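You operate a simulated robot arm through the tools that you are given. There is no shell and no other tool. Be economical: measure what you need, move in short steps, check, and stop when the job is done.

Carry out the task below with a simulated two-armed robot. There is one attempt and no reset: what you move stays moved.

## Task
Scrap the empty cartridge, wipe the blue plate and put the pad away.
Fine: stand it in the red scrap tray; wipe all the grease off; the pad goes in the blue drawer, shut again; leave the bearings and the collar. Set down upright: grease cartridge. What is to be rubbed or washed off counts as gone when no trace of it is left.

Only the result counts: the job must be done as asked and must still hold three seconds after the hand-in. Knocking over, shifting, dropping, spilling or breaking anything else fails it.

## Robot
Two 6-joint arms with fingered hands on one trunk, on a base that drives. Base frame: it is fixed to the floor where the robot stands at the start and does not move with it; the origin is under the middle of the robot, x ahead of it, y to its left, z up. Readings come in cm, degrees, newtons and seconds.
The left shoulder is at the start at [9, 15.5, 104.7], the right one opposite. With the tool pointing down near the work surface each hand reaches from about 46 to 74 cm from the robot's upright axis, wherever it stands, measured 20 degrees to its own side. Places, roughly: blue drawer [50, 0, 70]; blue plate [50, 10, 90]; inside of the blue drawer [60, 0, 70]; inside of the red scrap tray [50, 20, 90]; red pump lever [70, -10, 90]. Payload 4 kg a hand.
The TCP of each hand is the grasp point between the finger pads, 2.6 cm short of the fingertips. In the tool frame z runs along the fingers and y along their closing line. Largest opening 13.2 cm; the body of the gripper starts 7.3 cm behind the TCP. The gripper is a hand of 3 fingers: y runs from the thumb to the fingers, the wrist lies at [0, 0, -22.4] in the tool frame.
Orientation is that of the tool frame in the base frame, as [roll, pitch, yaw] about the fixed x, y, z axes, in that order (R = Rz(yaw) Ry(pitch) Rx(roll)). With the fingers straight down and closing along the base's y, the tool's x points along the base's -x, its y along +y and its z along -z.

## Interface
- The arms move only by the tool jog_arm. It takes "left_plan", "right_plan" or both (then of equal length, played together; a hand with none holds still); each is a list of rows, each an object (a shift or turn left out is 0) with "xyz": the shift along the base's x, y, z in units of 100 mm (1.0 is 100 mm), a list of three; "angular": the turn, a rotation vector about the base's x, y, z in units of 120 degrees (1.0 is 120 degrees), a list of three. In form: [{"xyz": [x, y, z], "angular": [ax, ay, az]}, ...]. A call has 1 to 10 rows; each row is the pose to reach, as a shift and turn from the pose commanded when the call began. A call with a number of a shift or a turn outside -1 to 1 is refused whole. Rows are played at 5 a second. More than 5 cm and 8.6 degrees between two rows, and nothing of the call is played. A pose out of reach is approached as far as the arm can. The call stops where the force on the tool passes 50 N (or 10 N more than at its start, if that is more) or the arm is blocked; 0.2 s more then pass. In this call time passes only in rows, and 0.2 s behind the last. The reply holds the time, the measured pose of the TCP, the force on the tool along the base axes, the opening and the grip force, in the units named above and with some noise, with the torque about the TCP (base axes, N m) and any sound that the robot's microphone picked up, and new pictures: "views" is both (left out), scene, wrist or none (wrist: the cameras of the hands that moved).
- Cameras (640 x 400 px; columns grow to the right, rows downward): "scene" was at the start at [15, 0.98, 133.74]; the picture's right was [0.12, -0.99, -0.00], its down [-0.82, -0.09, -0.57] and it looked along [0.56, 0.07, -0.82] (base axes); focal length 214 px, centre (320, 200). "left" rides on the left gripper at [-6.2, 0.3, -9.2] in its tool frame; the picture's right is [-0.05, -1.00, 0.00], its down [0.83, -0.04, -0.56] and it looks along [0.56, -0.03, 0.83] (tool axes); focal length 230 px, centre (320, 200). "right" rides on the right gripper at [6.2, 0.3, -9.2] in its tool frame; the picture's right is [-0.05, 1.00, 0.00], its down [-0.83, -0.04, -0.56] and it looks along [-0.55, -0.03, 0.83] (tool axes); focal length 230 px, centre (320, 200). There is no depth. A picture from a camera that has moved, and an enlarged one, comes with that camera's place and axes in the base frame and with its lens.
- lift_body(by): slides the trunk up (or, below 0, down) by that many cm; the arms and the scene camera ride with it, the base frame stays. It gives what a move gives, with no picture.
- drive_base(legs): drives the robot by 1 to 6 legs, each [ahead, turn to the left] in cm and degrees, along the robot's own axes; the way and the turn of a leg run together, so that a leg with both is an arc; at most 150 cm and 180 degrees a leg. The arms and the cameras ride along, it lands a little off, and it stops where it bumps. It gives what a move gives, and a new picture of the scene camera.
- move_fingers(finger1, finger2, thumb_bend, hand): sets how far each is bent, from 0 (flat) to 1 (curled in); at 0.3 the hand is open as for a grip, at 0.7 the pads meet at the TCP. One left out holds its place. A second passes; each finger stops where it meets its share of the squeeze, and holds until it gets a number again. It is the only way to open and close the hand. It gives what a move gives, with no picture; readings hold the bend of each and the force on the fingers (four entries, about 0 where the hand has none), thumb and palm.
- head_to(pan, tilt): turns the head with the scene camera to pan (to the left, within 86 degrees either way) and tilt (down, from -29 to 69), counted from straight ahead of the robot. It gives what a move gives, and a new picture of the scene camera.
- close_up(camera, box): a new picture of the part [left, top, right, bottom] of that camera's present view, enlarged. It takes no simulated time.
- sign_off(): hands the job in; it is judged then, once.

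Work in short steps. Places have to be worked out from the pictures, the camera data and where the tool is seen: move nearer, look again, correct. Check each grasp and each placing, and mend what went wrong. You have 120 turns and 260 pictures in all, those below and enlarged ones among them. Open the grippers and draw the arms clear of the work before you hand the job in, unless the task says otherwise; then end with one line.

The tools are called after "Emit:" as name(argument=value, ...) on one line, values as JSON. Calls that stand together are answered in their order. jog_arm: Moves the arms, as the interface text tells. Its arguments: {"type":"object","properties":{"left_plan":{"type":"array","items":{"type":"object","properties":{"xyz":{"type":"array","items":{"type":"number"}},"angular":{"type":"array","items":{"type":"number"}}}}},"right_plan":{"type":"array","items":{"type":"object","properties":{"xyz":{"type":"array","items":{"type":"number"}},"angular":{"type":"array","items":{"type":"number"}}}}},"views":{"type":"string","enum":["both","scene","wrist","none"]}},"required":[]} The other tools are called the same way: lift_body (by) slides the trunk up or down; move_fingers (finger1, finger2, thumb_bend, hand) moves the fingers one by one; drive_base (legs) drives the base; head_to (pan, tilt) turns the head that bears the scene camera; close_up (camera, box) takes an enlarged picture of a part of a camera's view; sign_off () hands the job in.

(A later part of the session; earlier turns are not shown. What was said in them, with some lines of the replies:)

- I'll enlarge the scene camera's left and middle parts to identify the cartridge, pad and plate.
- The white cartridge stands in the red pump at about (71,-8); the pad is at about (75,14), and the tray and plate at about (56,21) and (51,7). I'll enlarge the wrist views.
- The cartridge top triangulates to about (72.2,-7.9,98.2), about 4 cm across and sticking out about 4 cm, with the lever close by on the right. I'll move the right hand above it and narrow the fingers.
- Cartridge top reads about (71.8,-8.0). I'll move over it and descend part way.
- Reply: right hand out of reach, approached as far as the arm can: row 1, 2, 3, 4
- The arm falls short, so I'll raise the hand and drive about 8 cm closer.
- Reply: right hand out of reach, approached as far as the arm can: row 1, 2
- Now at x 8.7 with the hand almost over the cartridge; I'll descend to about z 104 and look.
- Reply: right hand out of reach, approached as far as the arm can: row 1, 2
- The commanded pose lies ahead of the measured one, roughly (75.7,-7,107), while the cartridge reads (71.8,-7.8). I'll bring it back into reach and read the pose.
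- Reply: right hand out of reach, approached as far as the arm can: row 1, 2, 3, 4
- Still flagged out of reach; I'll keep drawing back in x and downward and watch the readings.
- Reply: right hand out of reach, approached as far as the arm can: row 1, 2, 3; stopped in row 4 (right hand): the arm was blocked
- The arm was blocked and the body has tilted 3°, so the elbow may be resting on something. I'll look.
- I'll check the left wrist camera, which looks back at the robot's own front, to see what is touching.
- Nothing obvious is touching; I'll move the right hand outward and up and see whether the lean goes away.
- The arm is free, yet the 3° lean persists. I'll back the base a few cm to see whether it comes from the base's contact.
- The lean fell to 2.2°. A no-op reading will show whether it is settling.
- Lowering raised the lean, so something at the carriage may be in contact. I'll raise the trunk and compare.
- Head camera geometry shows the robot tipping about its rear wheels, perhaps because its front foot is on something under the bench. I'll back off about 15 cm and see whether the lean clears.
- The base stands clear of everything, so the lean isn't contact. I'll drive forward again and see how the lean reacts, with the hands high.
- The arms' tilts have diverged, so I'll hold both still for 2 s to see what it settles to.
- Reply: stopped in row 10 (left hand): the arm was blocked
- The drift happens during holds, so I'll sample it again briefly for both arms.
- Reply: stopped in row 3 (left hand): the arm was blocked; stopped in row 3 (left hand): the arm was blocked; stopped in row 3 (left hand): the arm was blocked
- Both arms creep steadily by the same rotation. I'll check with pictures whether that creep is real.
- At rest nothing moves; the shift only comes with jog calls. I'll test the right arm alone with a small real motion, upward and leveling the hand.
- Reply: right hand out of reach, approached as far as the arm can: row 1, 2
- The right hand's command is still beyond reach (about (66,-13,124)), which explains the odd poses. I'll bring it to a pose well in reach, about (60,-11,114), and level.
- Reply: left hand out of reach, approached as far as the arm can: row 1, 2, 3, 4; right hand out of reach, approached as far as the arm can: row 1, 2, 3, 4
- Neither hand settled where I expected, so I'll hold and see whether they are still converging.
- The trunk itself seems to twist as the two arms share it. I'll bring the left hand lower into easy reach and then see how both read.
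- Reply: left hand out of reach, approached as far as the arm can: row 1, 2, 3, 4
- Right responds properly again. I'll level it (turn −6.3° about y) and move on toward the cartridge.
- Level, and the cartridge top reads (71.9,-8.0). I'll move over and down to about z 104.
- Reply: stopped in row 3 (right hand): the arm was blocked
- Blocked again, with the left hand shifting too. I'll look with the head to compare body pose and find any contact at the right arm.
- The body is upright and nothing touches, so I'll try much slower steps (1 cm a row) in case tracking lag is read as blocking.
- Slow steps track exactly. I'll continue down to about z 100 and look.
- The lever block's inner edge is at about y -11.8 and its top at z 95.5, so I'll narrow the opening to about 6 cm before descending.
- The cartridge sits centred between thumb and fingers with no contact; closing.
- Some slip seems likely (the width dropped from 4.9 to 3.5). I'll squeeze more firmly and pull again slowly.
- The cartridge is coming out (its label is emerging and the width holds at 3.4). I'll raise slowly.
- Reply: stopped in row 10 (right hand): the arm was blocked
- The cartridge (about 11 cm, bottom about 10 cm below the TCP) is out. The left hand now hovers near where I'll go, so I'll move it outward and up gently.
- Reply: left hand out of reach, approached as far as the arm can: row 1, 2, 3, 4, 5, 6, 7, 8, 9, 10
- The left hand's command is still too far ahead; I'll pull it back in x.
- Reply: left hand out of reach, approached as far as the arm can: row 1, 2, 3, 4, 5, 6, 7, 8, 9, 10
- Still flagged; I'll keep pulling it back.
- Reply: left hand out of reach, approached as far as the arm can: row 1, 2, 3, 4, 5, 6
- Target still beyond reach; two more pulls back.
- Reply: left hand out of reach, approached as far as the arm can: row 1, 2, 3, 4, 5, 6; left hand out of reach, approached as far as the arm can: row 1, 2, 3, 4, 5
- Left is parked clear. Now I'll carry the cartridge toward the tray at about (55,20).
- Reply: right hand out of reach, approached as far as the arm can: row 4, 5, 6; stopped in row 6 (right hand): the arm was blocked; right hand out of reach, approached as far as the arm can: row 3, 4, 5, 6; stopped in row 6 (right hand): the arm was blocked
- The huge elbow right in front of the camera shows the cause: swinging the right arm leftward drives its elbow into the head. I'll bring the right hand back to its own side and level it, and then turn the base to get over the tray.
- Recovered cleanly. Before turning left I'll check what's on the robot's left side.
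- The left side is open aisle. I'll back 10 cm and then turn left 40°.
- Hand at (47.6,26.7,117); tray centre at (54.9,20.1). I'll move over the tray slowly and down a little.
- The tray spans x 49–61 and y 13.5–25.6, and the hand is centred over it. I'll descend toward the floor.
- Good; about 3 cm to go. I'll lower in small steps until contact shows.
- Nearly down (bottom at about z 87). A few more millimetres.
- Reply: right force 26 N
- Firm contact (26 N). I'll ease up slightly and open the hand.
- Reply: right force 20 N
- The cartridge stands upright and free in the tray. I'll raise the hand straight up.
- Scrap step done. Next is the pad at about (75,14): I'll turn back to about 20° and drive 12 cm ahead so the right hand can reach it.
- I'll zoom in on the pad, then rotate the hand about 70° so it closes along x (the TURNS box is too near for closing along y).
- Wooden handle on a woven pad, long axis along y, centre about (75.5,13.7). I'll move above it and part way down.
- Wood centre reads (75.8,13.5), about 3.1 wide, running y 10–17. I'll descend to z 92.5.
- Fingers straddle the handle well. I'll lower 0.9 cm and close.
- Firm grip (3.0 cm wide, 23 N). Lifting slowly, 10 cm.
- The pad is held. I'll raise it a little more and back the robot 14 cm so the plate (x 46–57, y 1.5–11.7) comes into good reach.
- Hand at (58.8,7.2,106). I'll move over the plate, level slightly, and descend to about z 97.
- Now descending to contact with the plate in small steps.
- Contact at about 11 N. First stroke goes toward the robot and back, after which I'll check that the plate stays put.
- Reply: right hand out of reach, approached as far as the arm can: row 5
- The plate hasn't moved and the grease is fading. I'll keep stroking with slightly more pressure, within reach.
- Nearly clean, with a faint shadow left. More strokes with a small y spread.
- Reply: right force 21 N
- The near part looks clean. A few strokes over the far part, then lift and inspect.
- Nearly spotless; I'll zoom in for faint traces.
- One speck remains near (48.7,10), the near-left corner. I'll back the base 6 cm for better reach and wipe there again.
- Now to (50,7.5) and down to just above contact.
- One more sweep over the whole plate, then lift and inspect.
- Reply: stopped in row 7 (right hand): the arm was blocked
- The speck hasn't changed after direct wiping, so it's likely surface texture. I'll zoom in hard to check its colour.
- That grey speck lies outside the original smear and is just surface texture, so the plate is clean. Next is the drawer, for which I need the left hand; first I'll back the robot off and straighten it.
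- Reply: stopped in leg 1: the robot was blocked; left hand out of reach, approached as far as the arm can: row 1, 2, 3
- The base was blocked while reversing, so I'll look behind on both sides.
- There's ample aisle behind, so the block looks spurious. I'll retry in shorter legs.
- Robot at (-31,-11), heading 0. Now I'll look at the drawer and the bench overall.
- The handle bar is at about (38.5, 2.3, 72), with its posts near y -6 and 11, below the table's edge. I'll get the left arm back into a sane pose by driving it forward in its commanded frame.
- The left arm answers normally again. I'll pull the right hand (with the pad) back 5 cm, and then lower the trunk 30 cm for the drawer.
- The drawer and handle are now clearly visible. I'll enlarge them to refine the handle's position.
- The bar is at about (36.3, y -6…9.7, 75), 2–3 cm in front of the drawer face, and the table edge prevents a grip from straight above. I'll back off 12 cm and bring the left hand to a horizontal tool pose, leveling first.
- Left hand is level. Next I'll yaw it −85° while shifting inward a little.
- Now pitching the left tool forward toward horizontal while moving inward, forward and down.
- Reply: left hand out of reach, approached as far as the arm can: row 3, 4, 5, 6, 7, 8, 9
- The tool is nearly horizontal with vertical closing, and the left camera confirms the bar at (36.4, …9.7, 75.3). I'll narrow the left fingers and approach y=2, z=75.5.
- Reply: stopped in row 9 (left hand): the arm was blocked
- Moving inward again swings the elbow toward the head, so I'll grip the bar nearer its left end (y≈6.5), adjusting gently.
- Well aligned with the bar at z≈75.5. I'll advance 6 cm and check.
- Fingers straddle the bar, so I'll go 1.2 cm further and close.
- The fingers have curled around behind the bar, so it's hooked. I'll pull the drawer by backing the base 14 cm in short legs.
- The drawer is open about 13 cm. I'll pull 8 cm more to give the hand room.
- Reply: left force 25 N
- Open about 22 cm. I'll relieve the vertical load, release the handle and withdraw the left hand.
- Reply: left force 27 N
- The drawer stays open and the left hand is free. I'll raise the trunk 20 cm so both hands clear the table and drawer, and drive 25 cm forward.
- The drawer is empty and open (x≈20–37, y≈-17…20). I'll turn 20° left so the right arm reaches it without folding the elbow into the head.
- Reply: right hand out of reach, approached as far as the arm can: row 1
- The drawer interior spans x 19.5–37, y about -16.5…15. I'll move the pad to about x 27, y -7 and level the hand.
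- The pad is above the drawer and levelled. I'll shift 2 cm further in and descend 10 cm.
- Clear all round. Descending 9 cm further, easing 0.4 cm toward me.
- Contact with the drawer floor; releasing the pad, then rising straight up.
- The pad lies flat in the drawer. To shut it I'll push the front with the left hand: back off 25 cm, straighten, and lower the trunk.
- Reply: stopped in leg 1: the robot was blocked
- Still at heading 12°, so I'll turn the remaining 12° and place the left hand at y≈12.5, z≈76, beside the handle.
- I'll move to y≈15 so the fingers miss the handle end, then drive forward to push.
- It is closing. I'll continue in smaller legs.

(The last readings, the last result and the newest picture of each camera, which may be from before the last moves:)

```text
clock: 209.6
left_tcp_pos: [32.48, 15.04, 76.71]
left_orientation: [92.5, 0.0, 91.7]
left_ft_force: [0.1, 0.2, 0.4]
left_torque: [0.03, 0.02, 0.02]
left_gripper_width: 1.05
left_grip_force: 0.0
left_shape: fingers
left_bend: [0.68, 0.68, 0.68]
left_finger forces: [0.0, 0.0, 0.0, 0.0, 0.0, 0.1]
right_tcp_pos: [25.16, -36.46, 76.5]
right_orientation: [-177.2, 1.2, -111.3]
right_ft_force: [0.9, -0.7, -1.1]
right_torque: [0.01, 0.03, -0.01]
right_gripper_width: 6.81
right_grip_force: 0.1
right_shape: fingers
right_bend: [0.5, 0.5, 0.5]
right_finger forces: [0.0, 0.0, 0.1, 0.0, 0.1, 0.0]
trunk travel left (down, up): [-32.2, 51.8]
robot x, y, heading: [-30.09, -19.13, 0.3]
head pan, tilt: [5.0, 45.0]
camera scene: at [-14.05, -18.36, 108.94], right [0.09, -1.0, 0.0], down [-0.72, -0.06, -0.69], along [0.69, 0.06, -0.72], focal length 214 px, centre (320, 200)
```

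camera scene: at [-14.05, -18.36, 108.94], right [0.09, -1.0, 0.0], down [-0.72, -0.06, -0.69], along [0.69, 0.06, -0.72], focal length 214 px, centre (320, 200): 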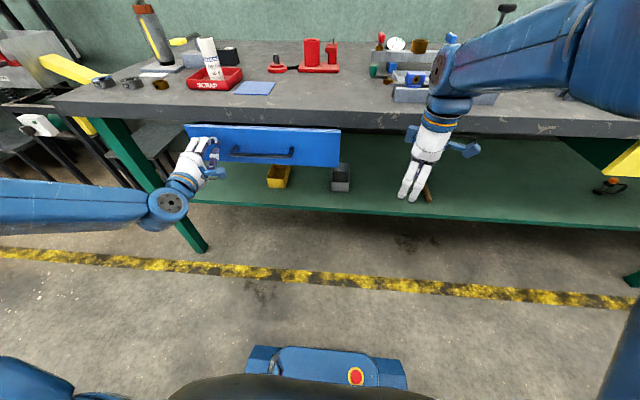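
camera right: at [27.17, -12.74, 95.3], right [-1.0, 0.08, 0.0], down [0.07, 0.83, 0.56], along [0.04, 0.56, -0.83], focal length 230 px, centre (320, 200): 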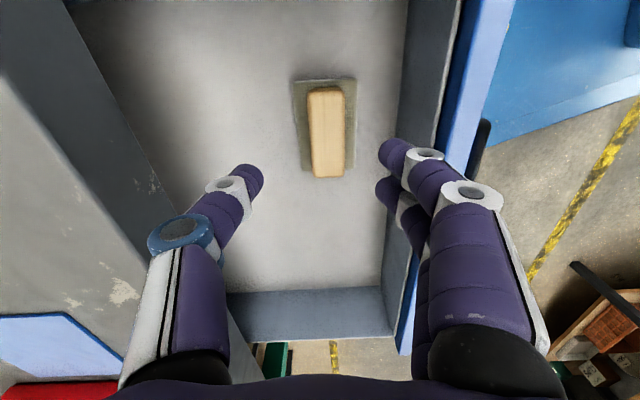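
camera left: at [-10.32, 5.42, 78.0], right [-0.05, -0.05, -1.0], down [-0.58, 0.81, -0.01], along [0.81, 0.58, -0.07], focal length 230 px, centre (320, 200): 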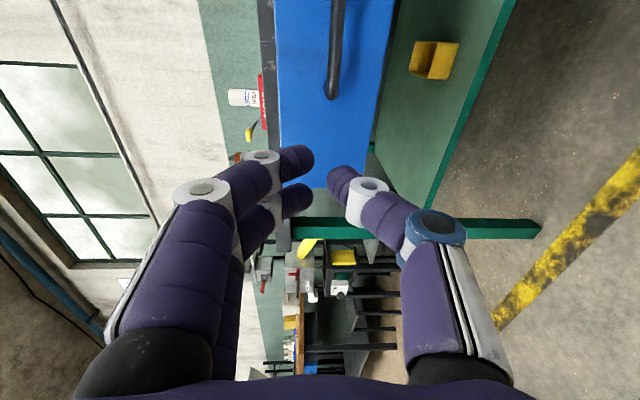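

Nearly shut (tips at x≈35). I'll finish with slow left-arm pushes, keeping the right hand clear of the table.

Emit:
jog_arm(left_plan=[{"xyz": [0.06, 0, 0]}, {"xyz": [0.12, 0, 0]}, {"xyz": [0.18, 0, 0]}, {"xyz": [0.24, 0, 0]}, {"xyz": [0.3, 0, 0]}, {"xyz": [0.35, 0, 0]}, {"xyz": [0.4, 0, 0]}], views="scene")

Emit:
close_up(camera="scene", box=[160, 90, 360, 215])

```text
clock: 211.2
left_tcp_pos: [35.07, 14.66, 78.14]
left_orientation: [91.3, 0.1, 91.6]
left_ft_force: [-0.9, -0.3, -0.3]
left_torque: [0.01, 0.02, -0.02]
left_gripper_width: 0.97
left_grip_force: 0.5
left_shape: fingers
left_bend: [0.69, 0.68, 0.68]
left_finger forces: [1.0, 0.0, 0.0, 0.0, 0.4, 0.1]
right_tcp_pos: [23.77, -36.49, 77.73]
right_orientation: [-176.1, 1.7, -111.3]
right_ft_force: [-0.7, -0.7, -0.4]
right_torque: [-0.02, 0.0, -0.02]
right_gripper_width: 6.76
right_grip_force: 0.0
right_shape: fingers
right_bend: [0.5, 0.5, 0.5]
right_finger forces: [0.0, 0.0, 0.1, 0.0, 0.0, 0.0]
trunk travel left (down, up): [-32.2, 51.8]
robot x, y, heading: [-29.89, -19.31, 0.2]
head pan, tilt: [5.0, 45.0]
camera scene: at [-14.36, -18.34, 108.98], right [0.09, -1.0, 0.0], down [-0.72, -0.06, -0.69], along [0.69, 0.06, -0.72], focal length 214 px, centre (320, 200)
```

scene: 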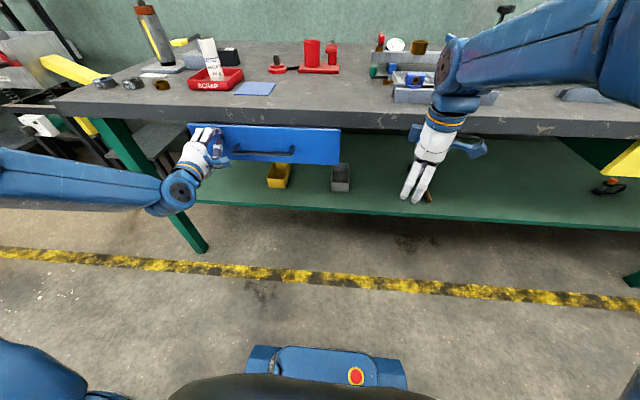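

```text
3.20 times, centred on (260, 152) of scene
camera zoom: at [-14.36, -18.34, 108.98], right [0.09, -1.0, 0.0], down [-0.72, -0.06, -0.69], along [0.69, 0.06, -0.72], focal length 686 px, centre (512, 352)
```

zoom: 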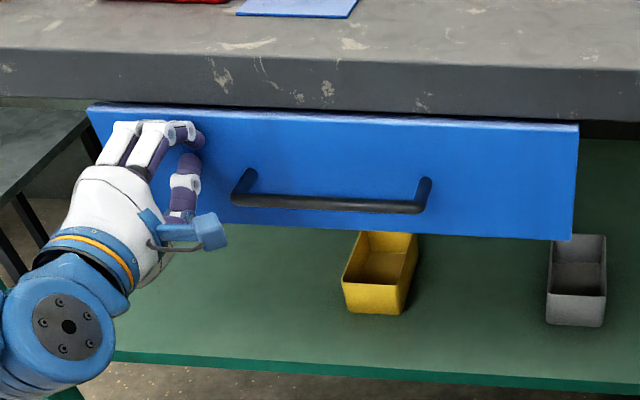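

The bar is at x≈34 against 36.4 when closed, so about 2.4 cm remains; pushing on.

Emit:
jog_arm(left_plan=[{"xyz": [0.05, 0, -0.03]}, {"xyz": [0.1, 0, -0.06]}, {"xyz": [0.15, 0, -0.09]}, {"xyz": [0.2, 0, -0.1]}, {"xyz": [0.25, 0, -0.1]}, {"xyz": [0.28, 0, -0.1]}], views="none")

Emit:
close_up(camera="scene", box=[160, 90, 360, 215])

```text
clock: 212.5
left_tcp_pos: [35.91, 14.68, 78.12]
left_orientation: [90.5, 0.5, 91.6]
left_ft_force: [-0.5, 0.0, 0.6]
left_torque: [0.0, -0.04, 0.0]
left_gripper_width: 1.12
left_grip_force: 0.0
left_shape: fingers
left_bend: [0.68, 0.68, 0.68]
left_finger forces: [0.0, 0.0, 0.1, 0.0, 0.0, 0.0]
right_tcp_pos: [22.31, -36.16, 78.69]
right_orientation: [-175.0, 2.0, -111.2]
right_ft_force: [0.4, -0.2, -0.3]
right_torque: [0.0, -0.02, -0.02]
right_gripper_width: 6.79
right_grip_force: 0.0
right_shape: fingers
right_bend: [0.5, 0.5, 0.5]
right_finger forces: [0.0, 0.1, 0.1, 0.0, 0.0, 0.0]
trunk travel left (down, up): [-32.2, 51.8]
robot x, y, heading: [-29.89, -19.12, 0.3]
head pan, tilt: [5.0, 45.0]
stopped in row 6 (left hand): the force on the tool passed its limit (the readings are from after the stop); the commanded pose is now the measured one
```

```text
3.20 times, centred on (260, 152) of scene
camera zoom: at [-14.52, -18.18, 109.0], right [0.09, -1.0, 0.0], down [-0.72, -0.07, -0.69], along [0.69, 0.06, -0.72], focal length 686 px, centre (512, 352)
```

zoom: 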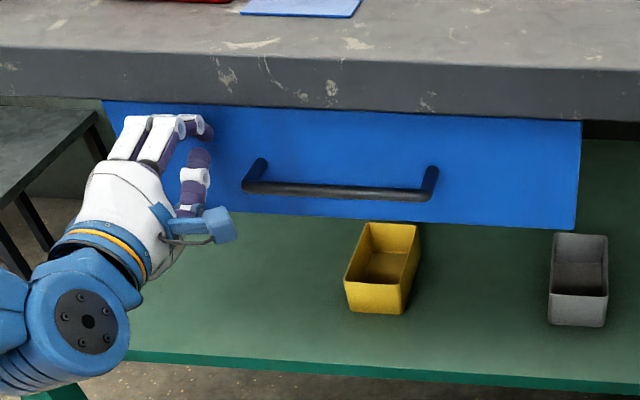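

The push hit the force limit with the panel tucked under the table edge, so it looks shut. One more gentle push to confirm.

Emit:
jog_arm(left_plan=[{"xyz": [0.03, 0, 0]}, {"xyz": [0.06, 0, 0]}, {"xyz": [0.1, 0, 0]}, {"xyz": [0.14, 0, 0]}], views="none")

Emit:
close_up(camera="scene", box=[160, 90, 360, 215])

```text
clock: 213.5
left_tcp_pos: [36.99, 14.71, 78.1]
left_orientation: [90.8, 0.4, 91.5]
left_ft_force: [-48.1, -1.6, -5.9]
left_torque: [0.05, 0.49, -0.27]
left_gripper_width: 1.05
left_grip_force: 24.1
left_shape: fingers
left_bend: [0.71, 0.7, 0.71]
left_finger forces: [9.2, 6.2, 0.1, 0.0, 33.0, 0.0]
right_tcp_pos: [22.0, -36.23, 78.88]
right_orientation: [-174.9, 2.0, -111.0]
right_ft_force: [-0.8, 0.7, -0.9]
right_torque: [0.01, 0.02, 0.01]
right_gripper_width: 6.78
right_grip_force: 0.1
right_shape: fingers
right_bend: [0.5, 0.5, 0.5]
right_finger forces: [0.1, 0.0, 0.1, 0.0, 0.0, 0.0]
trunk travel left (down, up): [-32.2, 51.8]
robot x, y, heading: [-30.08, -19.21, 0.3]
head pan, tilt: [5.0, 45.0]
```

```text
3.20 times, centred on (260, 152) of scene
camera zoom: at [-15.1, -18.22, 109.05], right [0.1, -1.0, 0.0], down [-0.71, -0.07, -0.7], along [0.69, 0.07, -0.72], focal length 686 px, centre (512, 352)
```

zoom: 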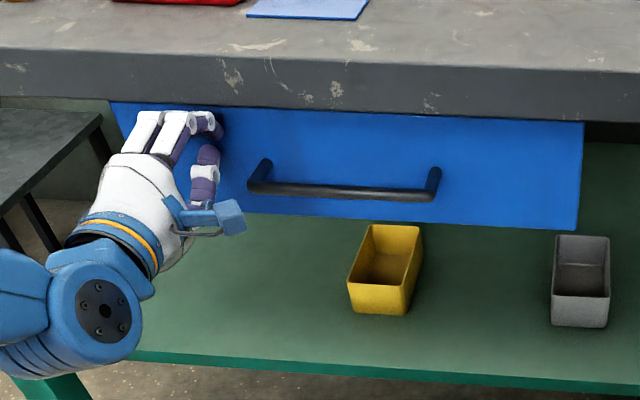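

Solid at 48 N, so the drawer is fully shut. I'll withdraw the left hand, back off and open both hands.

Emit:
jog_arm(left_plan=[{"xyz": [-0.1, 0, 0]}, {"xyz": [-0.25, 0, 0]}, {"xyz": [-0.4, 0, 0]}, {"xyz": [-0.55, 0, 0]}], views="none")

Emit:
drive_base(legs=[[-8, 0], [-8, 0]])

Emit:
move_fingers(hand="left", finger1=0.3, finger2=0.3, thumb_bend=0.3)

Emit:
move_fingers(hand="right", finger1=0.3, finger2=0.3, thumb_bend=0.3)

Emit:
lift_body(by=30)

Emit:
head_to(pan=14, tilt=38)

Emit:
close_up(camera="scene", box=[200, 120, 440, 270])

```text
clock: 214.5
left_tcp_pos: [32.19, 14.6, 77.99]
left_orientation: [90.5, 0.2, 91.3]
left_ft_force: [0.5, 0.1, -0.3]
left_torque: [0.02, -0.03, 0.0]
left_gripper_width: 1.08
left_grip_force: 0.1
left_shape: fingers
left_bend: [0.68, 0.68, 0.68]
left_finger forces: [0.1, 0.0, 0.1, 0.1, 0.0, 0.0]
right_tcp_pos: [22.27, -36.44, 78.63]
right_orientation: [-175.2, 2.0, -111.2]
right_ft_force: [-0.4, 0.0, 0.6]
right_torque: [0.01, 0.03, 0.02]
right_gripper_width: 6.76
right_grip_force: 0.2
right_shape: fingers
right_bend: [0.5, 0.5, 0.5]
right_finger forces: [0.0, 0.0, 0.0, 0.0, 0.1, 0.0]
trunk travel left (down, up): [-32.2, 51.8]
robot x, y, heading: [-29.76, -19.17, 0.2]
head pan, tilt: [5.0, 45.0]
```

```text
clock: 216.2
left_tcp_pos: [15.89, 14.52, 78.0]
left_orientation: [90.6, 0.3, 91.4]
left_ft_force: [-1.2, 0.0, 1.2]
left_torque: [-0.04, 0.01, 0.0]
left_gripper_width: 1.08
left_grip_force: 0.1
left_shape: fingers
left_bend: [0.68, 0.68, 0.68]
left_finger forces: [0.0, 0.1, 0.1, 0.0, 0.1, 0.0]
right_tcp_pos: [6.06, -36.44, 78.72]
right_orientation: [-175.1, 2.2, -111.2]
right_ft_force: [-0.3, 0.1, 0.5]
right_torque: [0.01, 0.01, -0.03]
right_gripper_width: 6.76
right_grip_force: 0.1
right_shape: fingers
right_bend: [0.5, 0.5, 0.5]
right_finger forces: [0.0, 0.1, 0.0, 0.0, 0.1, 0.0]
trunk travel left (down, up): [-32.2, 51.8]
robot x, y, heading: [-45.94, -19.29, 0.3]
head pan, tilt: [5.0, 45.0]
camera scene: at [-30.75, -18.39, 109.01], right [0.09, -1.0, 0.0], down [-0.72, -0.07, -0.69], along [0.69, 0.07, -0.72], focal length 214 px, centre (320, 200)
```

scene: 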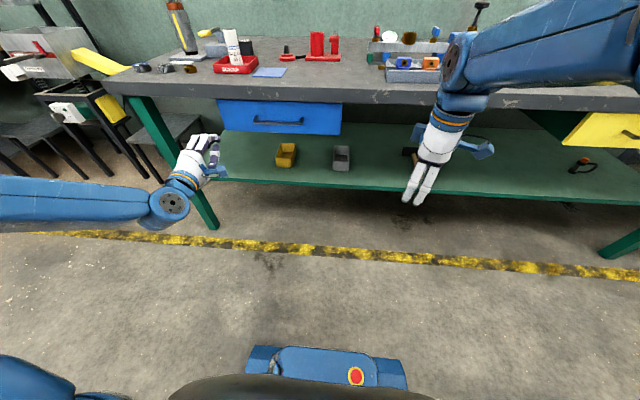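

```text
clock: 217.2
left_tcp_pos: [14.75, 14.24, 79.01]
left_orientation: [89.5, 0.3, 91.2]
left_ft_force: [0.6, 0.3, -0.6]
left_torque: [0.01, 0.02, -0.02]
left_gripper_width: 13.38
left_grip_force: 0.2
left_shape: fingers
left_bend: [0.3, 0.3, 0.3]
left_finger forces: [0.1, 0.0, 0.1, 0.1, 0.0, 0.0]
right_tcp_pos: [4.97, -36.45, 79.55]
right_orientation: [-174.2, 2.5, -111.1]
right_ft_force: [-0.4, 0.0, 0.2]
right_torque: [0.01, -0.01, 0.0]
right_gripper_width: 6.76
right_grip_force: 0.0
right_shape: fingers
right_bend: [0.5, 0.5, 0.5]
right_finger forces: [0.1, 0.1, 0.1, 0.0, 0.0, 0.0]
trunk travel left (down, up): [-32.2, 51.8]
robot x, y, heading: [-45.45, -19.32, 0.3]
head pan, tilt: [5.0, 45.0]
```

```text
clock: 218.2
left_tcp_pos: [14.83, 14.17, 78.9]
left_orientation: [89.4, 0.4, 91.4]
left_ft_force: [0.2, 0.1, -0.5]
left_torque: [0.01, -0.02, 0.03]
left_gripper_width: 13.39
left_grip_force: 0.1
left_shape: fingers
left_bend: [0.3, 0.3, 0.3]
left_finger forces: [0.1, 0.0, 0.0, 0.0, 0.0, 0.0]
right_tcp_pos: [4.89, -36.5, 79.53]
right_orientation: [-174.3, 2.4, -111.1]
right_ft_force: [0.4, 0.2, -0.7]
right_torque: [-0.01, 0.02, -0.02]
right_gripper_width: 13.39
right_grip_force: 0.1
right_shape: fingers
right_bend: [0.3, 0.3, 0.3]
right_finger forces: [0.0, 0.0, 0.0, 0.0, 0.0, 0.0]
trunk travel left (down, up): [-32.2, 51.8]
robot x, y, heading: [-45.66, -19.21, 0.4]
head pan, tilt: [5.0, 45.0]
```

```text
clock: 221.2
left_tcp_pos: [15.0, 14.12, 108.92]
left_orientation: [89.4, 0.4, 91.2]
left_ft_force: [0.2, -0.2, -0.3]
left_torque: [0.03, 0.0, -0.02]
left_gripper_width: 13.41
left_grip_force: 0.0
left_shape: fingers
left_bend: [0.3, 0.3, 0.3]
left_finger forces: [0.0, 0.1, 0.0, 0.0, 0.0, 0.1]
right_tcp_pos: [5.07, -36.51, 109.54]
right_orientation: [-174.2, 2.4, -111.1]
right_ft_force: [-0.4, -1.9, 0.7]
right_torque: [0.01, -0.02, 0.03]
right_gripper_width: 13.41
right_grip_force: 0.1
right_shape: fingers
right_bend: [0.3, 0.3, 0.3]
right_finger forces: [0.0, 0.1, 0.1, 0.0, 0.0, 0.1]
trunk travel left (down, up): [-62.2, 21.8]
robot x, y, heading: [-46.11, -19.17, 0.2]
head pan, tilt: [5.0, 45.0]
```

```text
clock: 221.9
left_tcp_pos: [15.17, 13.91, 108.86]
left_orientation: [89.5, 0.4, 91.2]
left_ft_force: [-0.5, 0.3, -0.4]
left_torque: [0.02, -0.01, 0.03]
left_gripper_width: 13.38
left_grip_force: 0.1
left_shape: fingers
left_bend: [0.3, 0.3, 0.3]
left_finger forces: [0.0, 0.0, 0.0, 0.0, 0.0, 0.0]
right_tcp_pos: [4.95, -36.42, 109.5]
right_orientation: [-174.2, 2.4, -111.1]
right_ft_force: [0.4, 0.0, -0.9]
right_torque: [-0.01, 0.01, -0.01]
right_gripper_width: 13.39
right_grip_force: 0.1
right_shape: fingers
right_bend: [0.3, 0.3, 0.3]
right_finger forces: [0.0, 0.0, 0.0, 0.1, 0.0, 0.0]
trunk travel left (down, up): [-62.2, 21.8]
robot x, y, heading: [-46.34, -19.22, 0.7]
head pan, tilt: [14.0, 38.0]
camera scene: at [-29.7, -17.02, 139.99], right [0.25, -0.97, 0.0], down [-0.61, -0.15, -0.78], along [0.75, 0.19, -0.63], focal length 214 px, centre (320, 200)
```

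scene: 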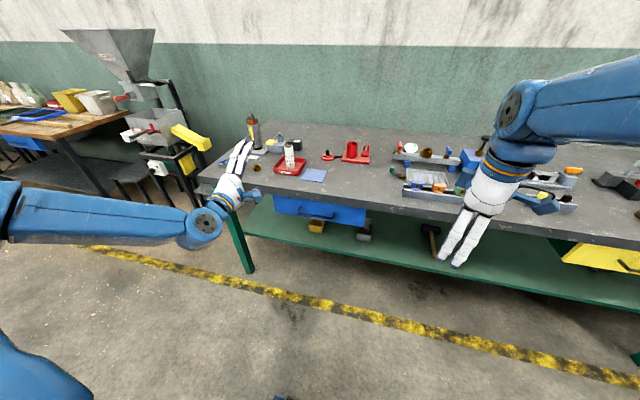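

```text
2.67 times, centred on (320, 195) of scene
camera zoom: at [-29.7, -17.02, 139.99], right [0.25, -0.97, 0.0], down [-0.61, -0.15, -0.78], along [0.75, 0.19, -0.63], focal length 572 px, centre (320, 213)
```

zoom: 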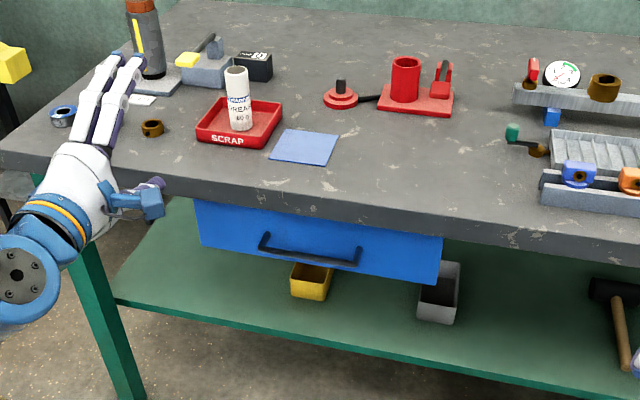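

The cartridge stands upright in the scrap tray, the plate is clean, the drawer is shut with the pad inside, both hands are open and clear, and the bench is otherwise undisturbed. Handing in.

Emit:
sign_off()

```text
The job is handed in.
```

The cartridge stands upright in the red scrap tray, the blue plate is wiped clean, and the pad is in the blue drawer, which is shut again. The bearings and collar were not touched.
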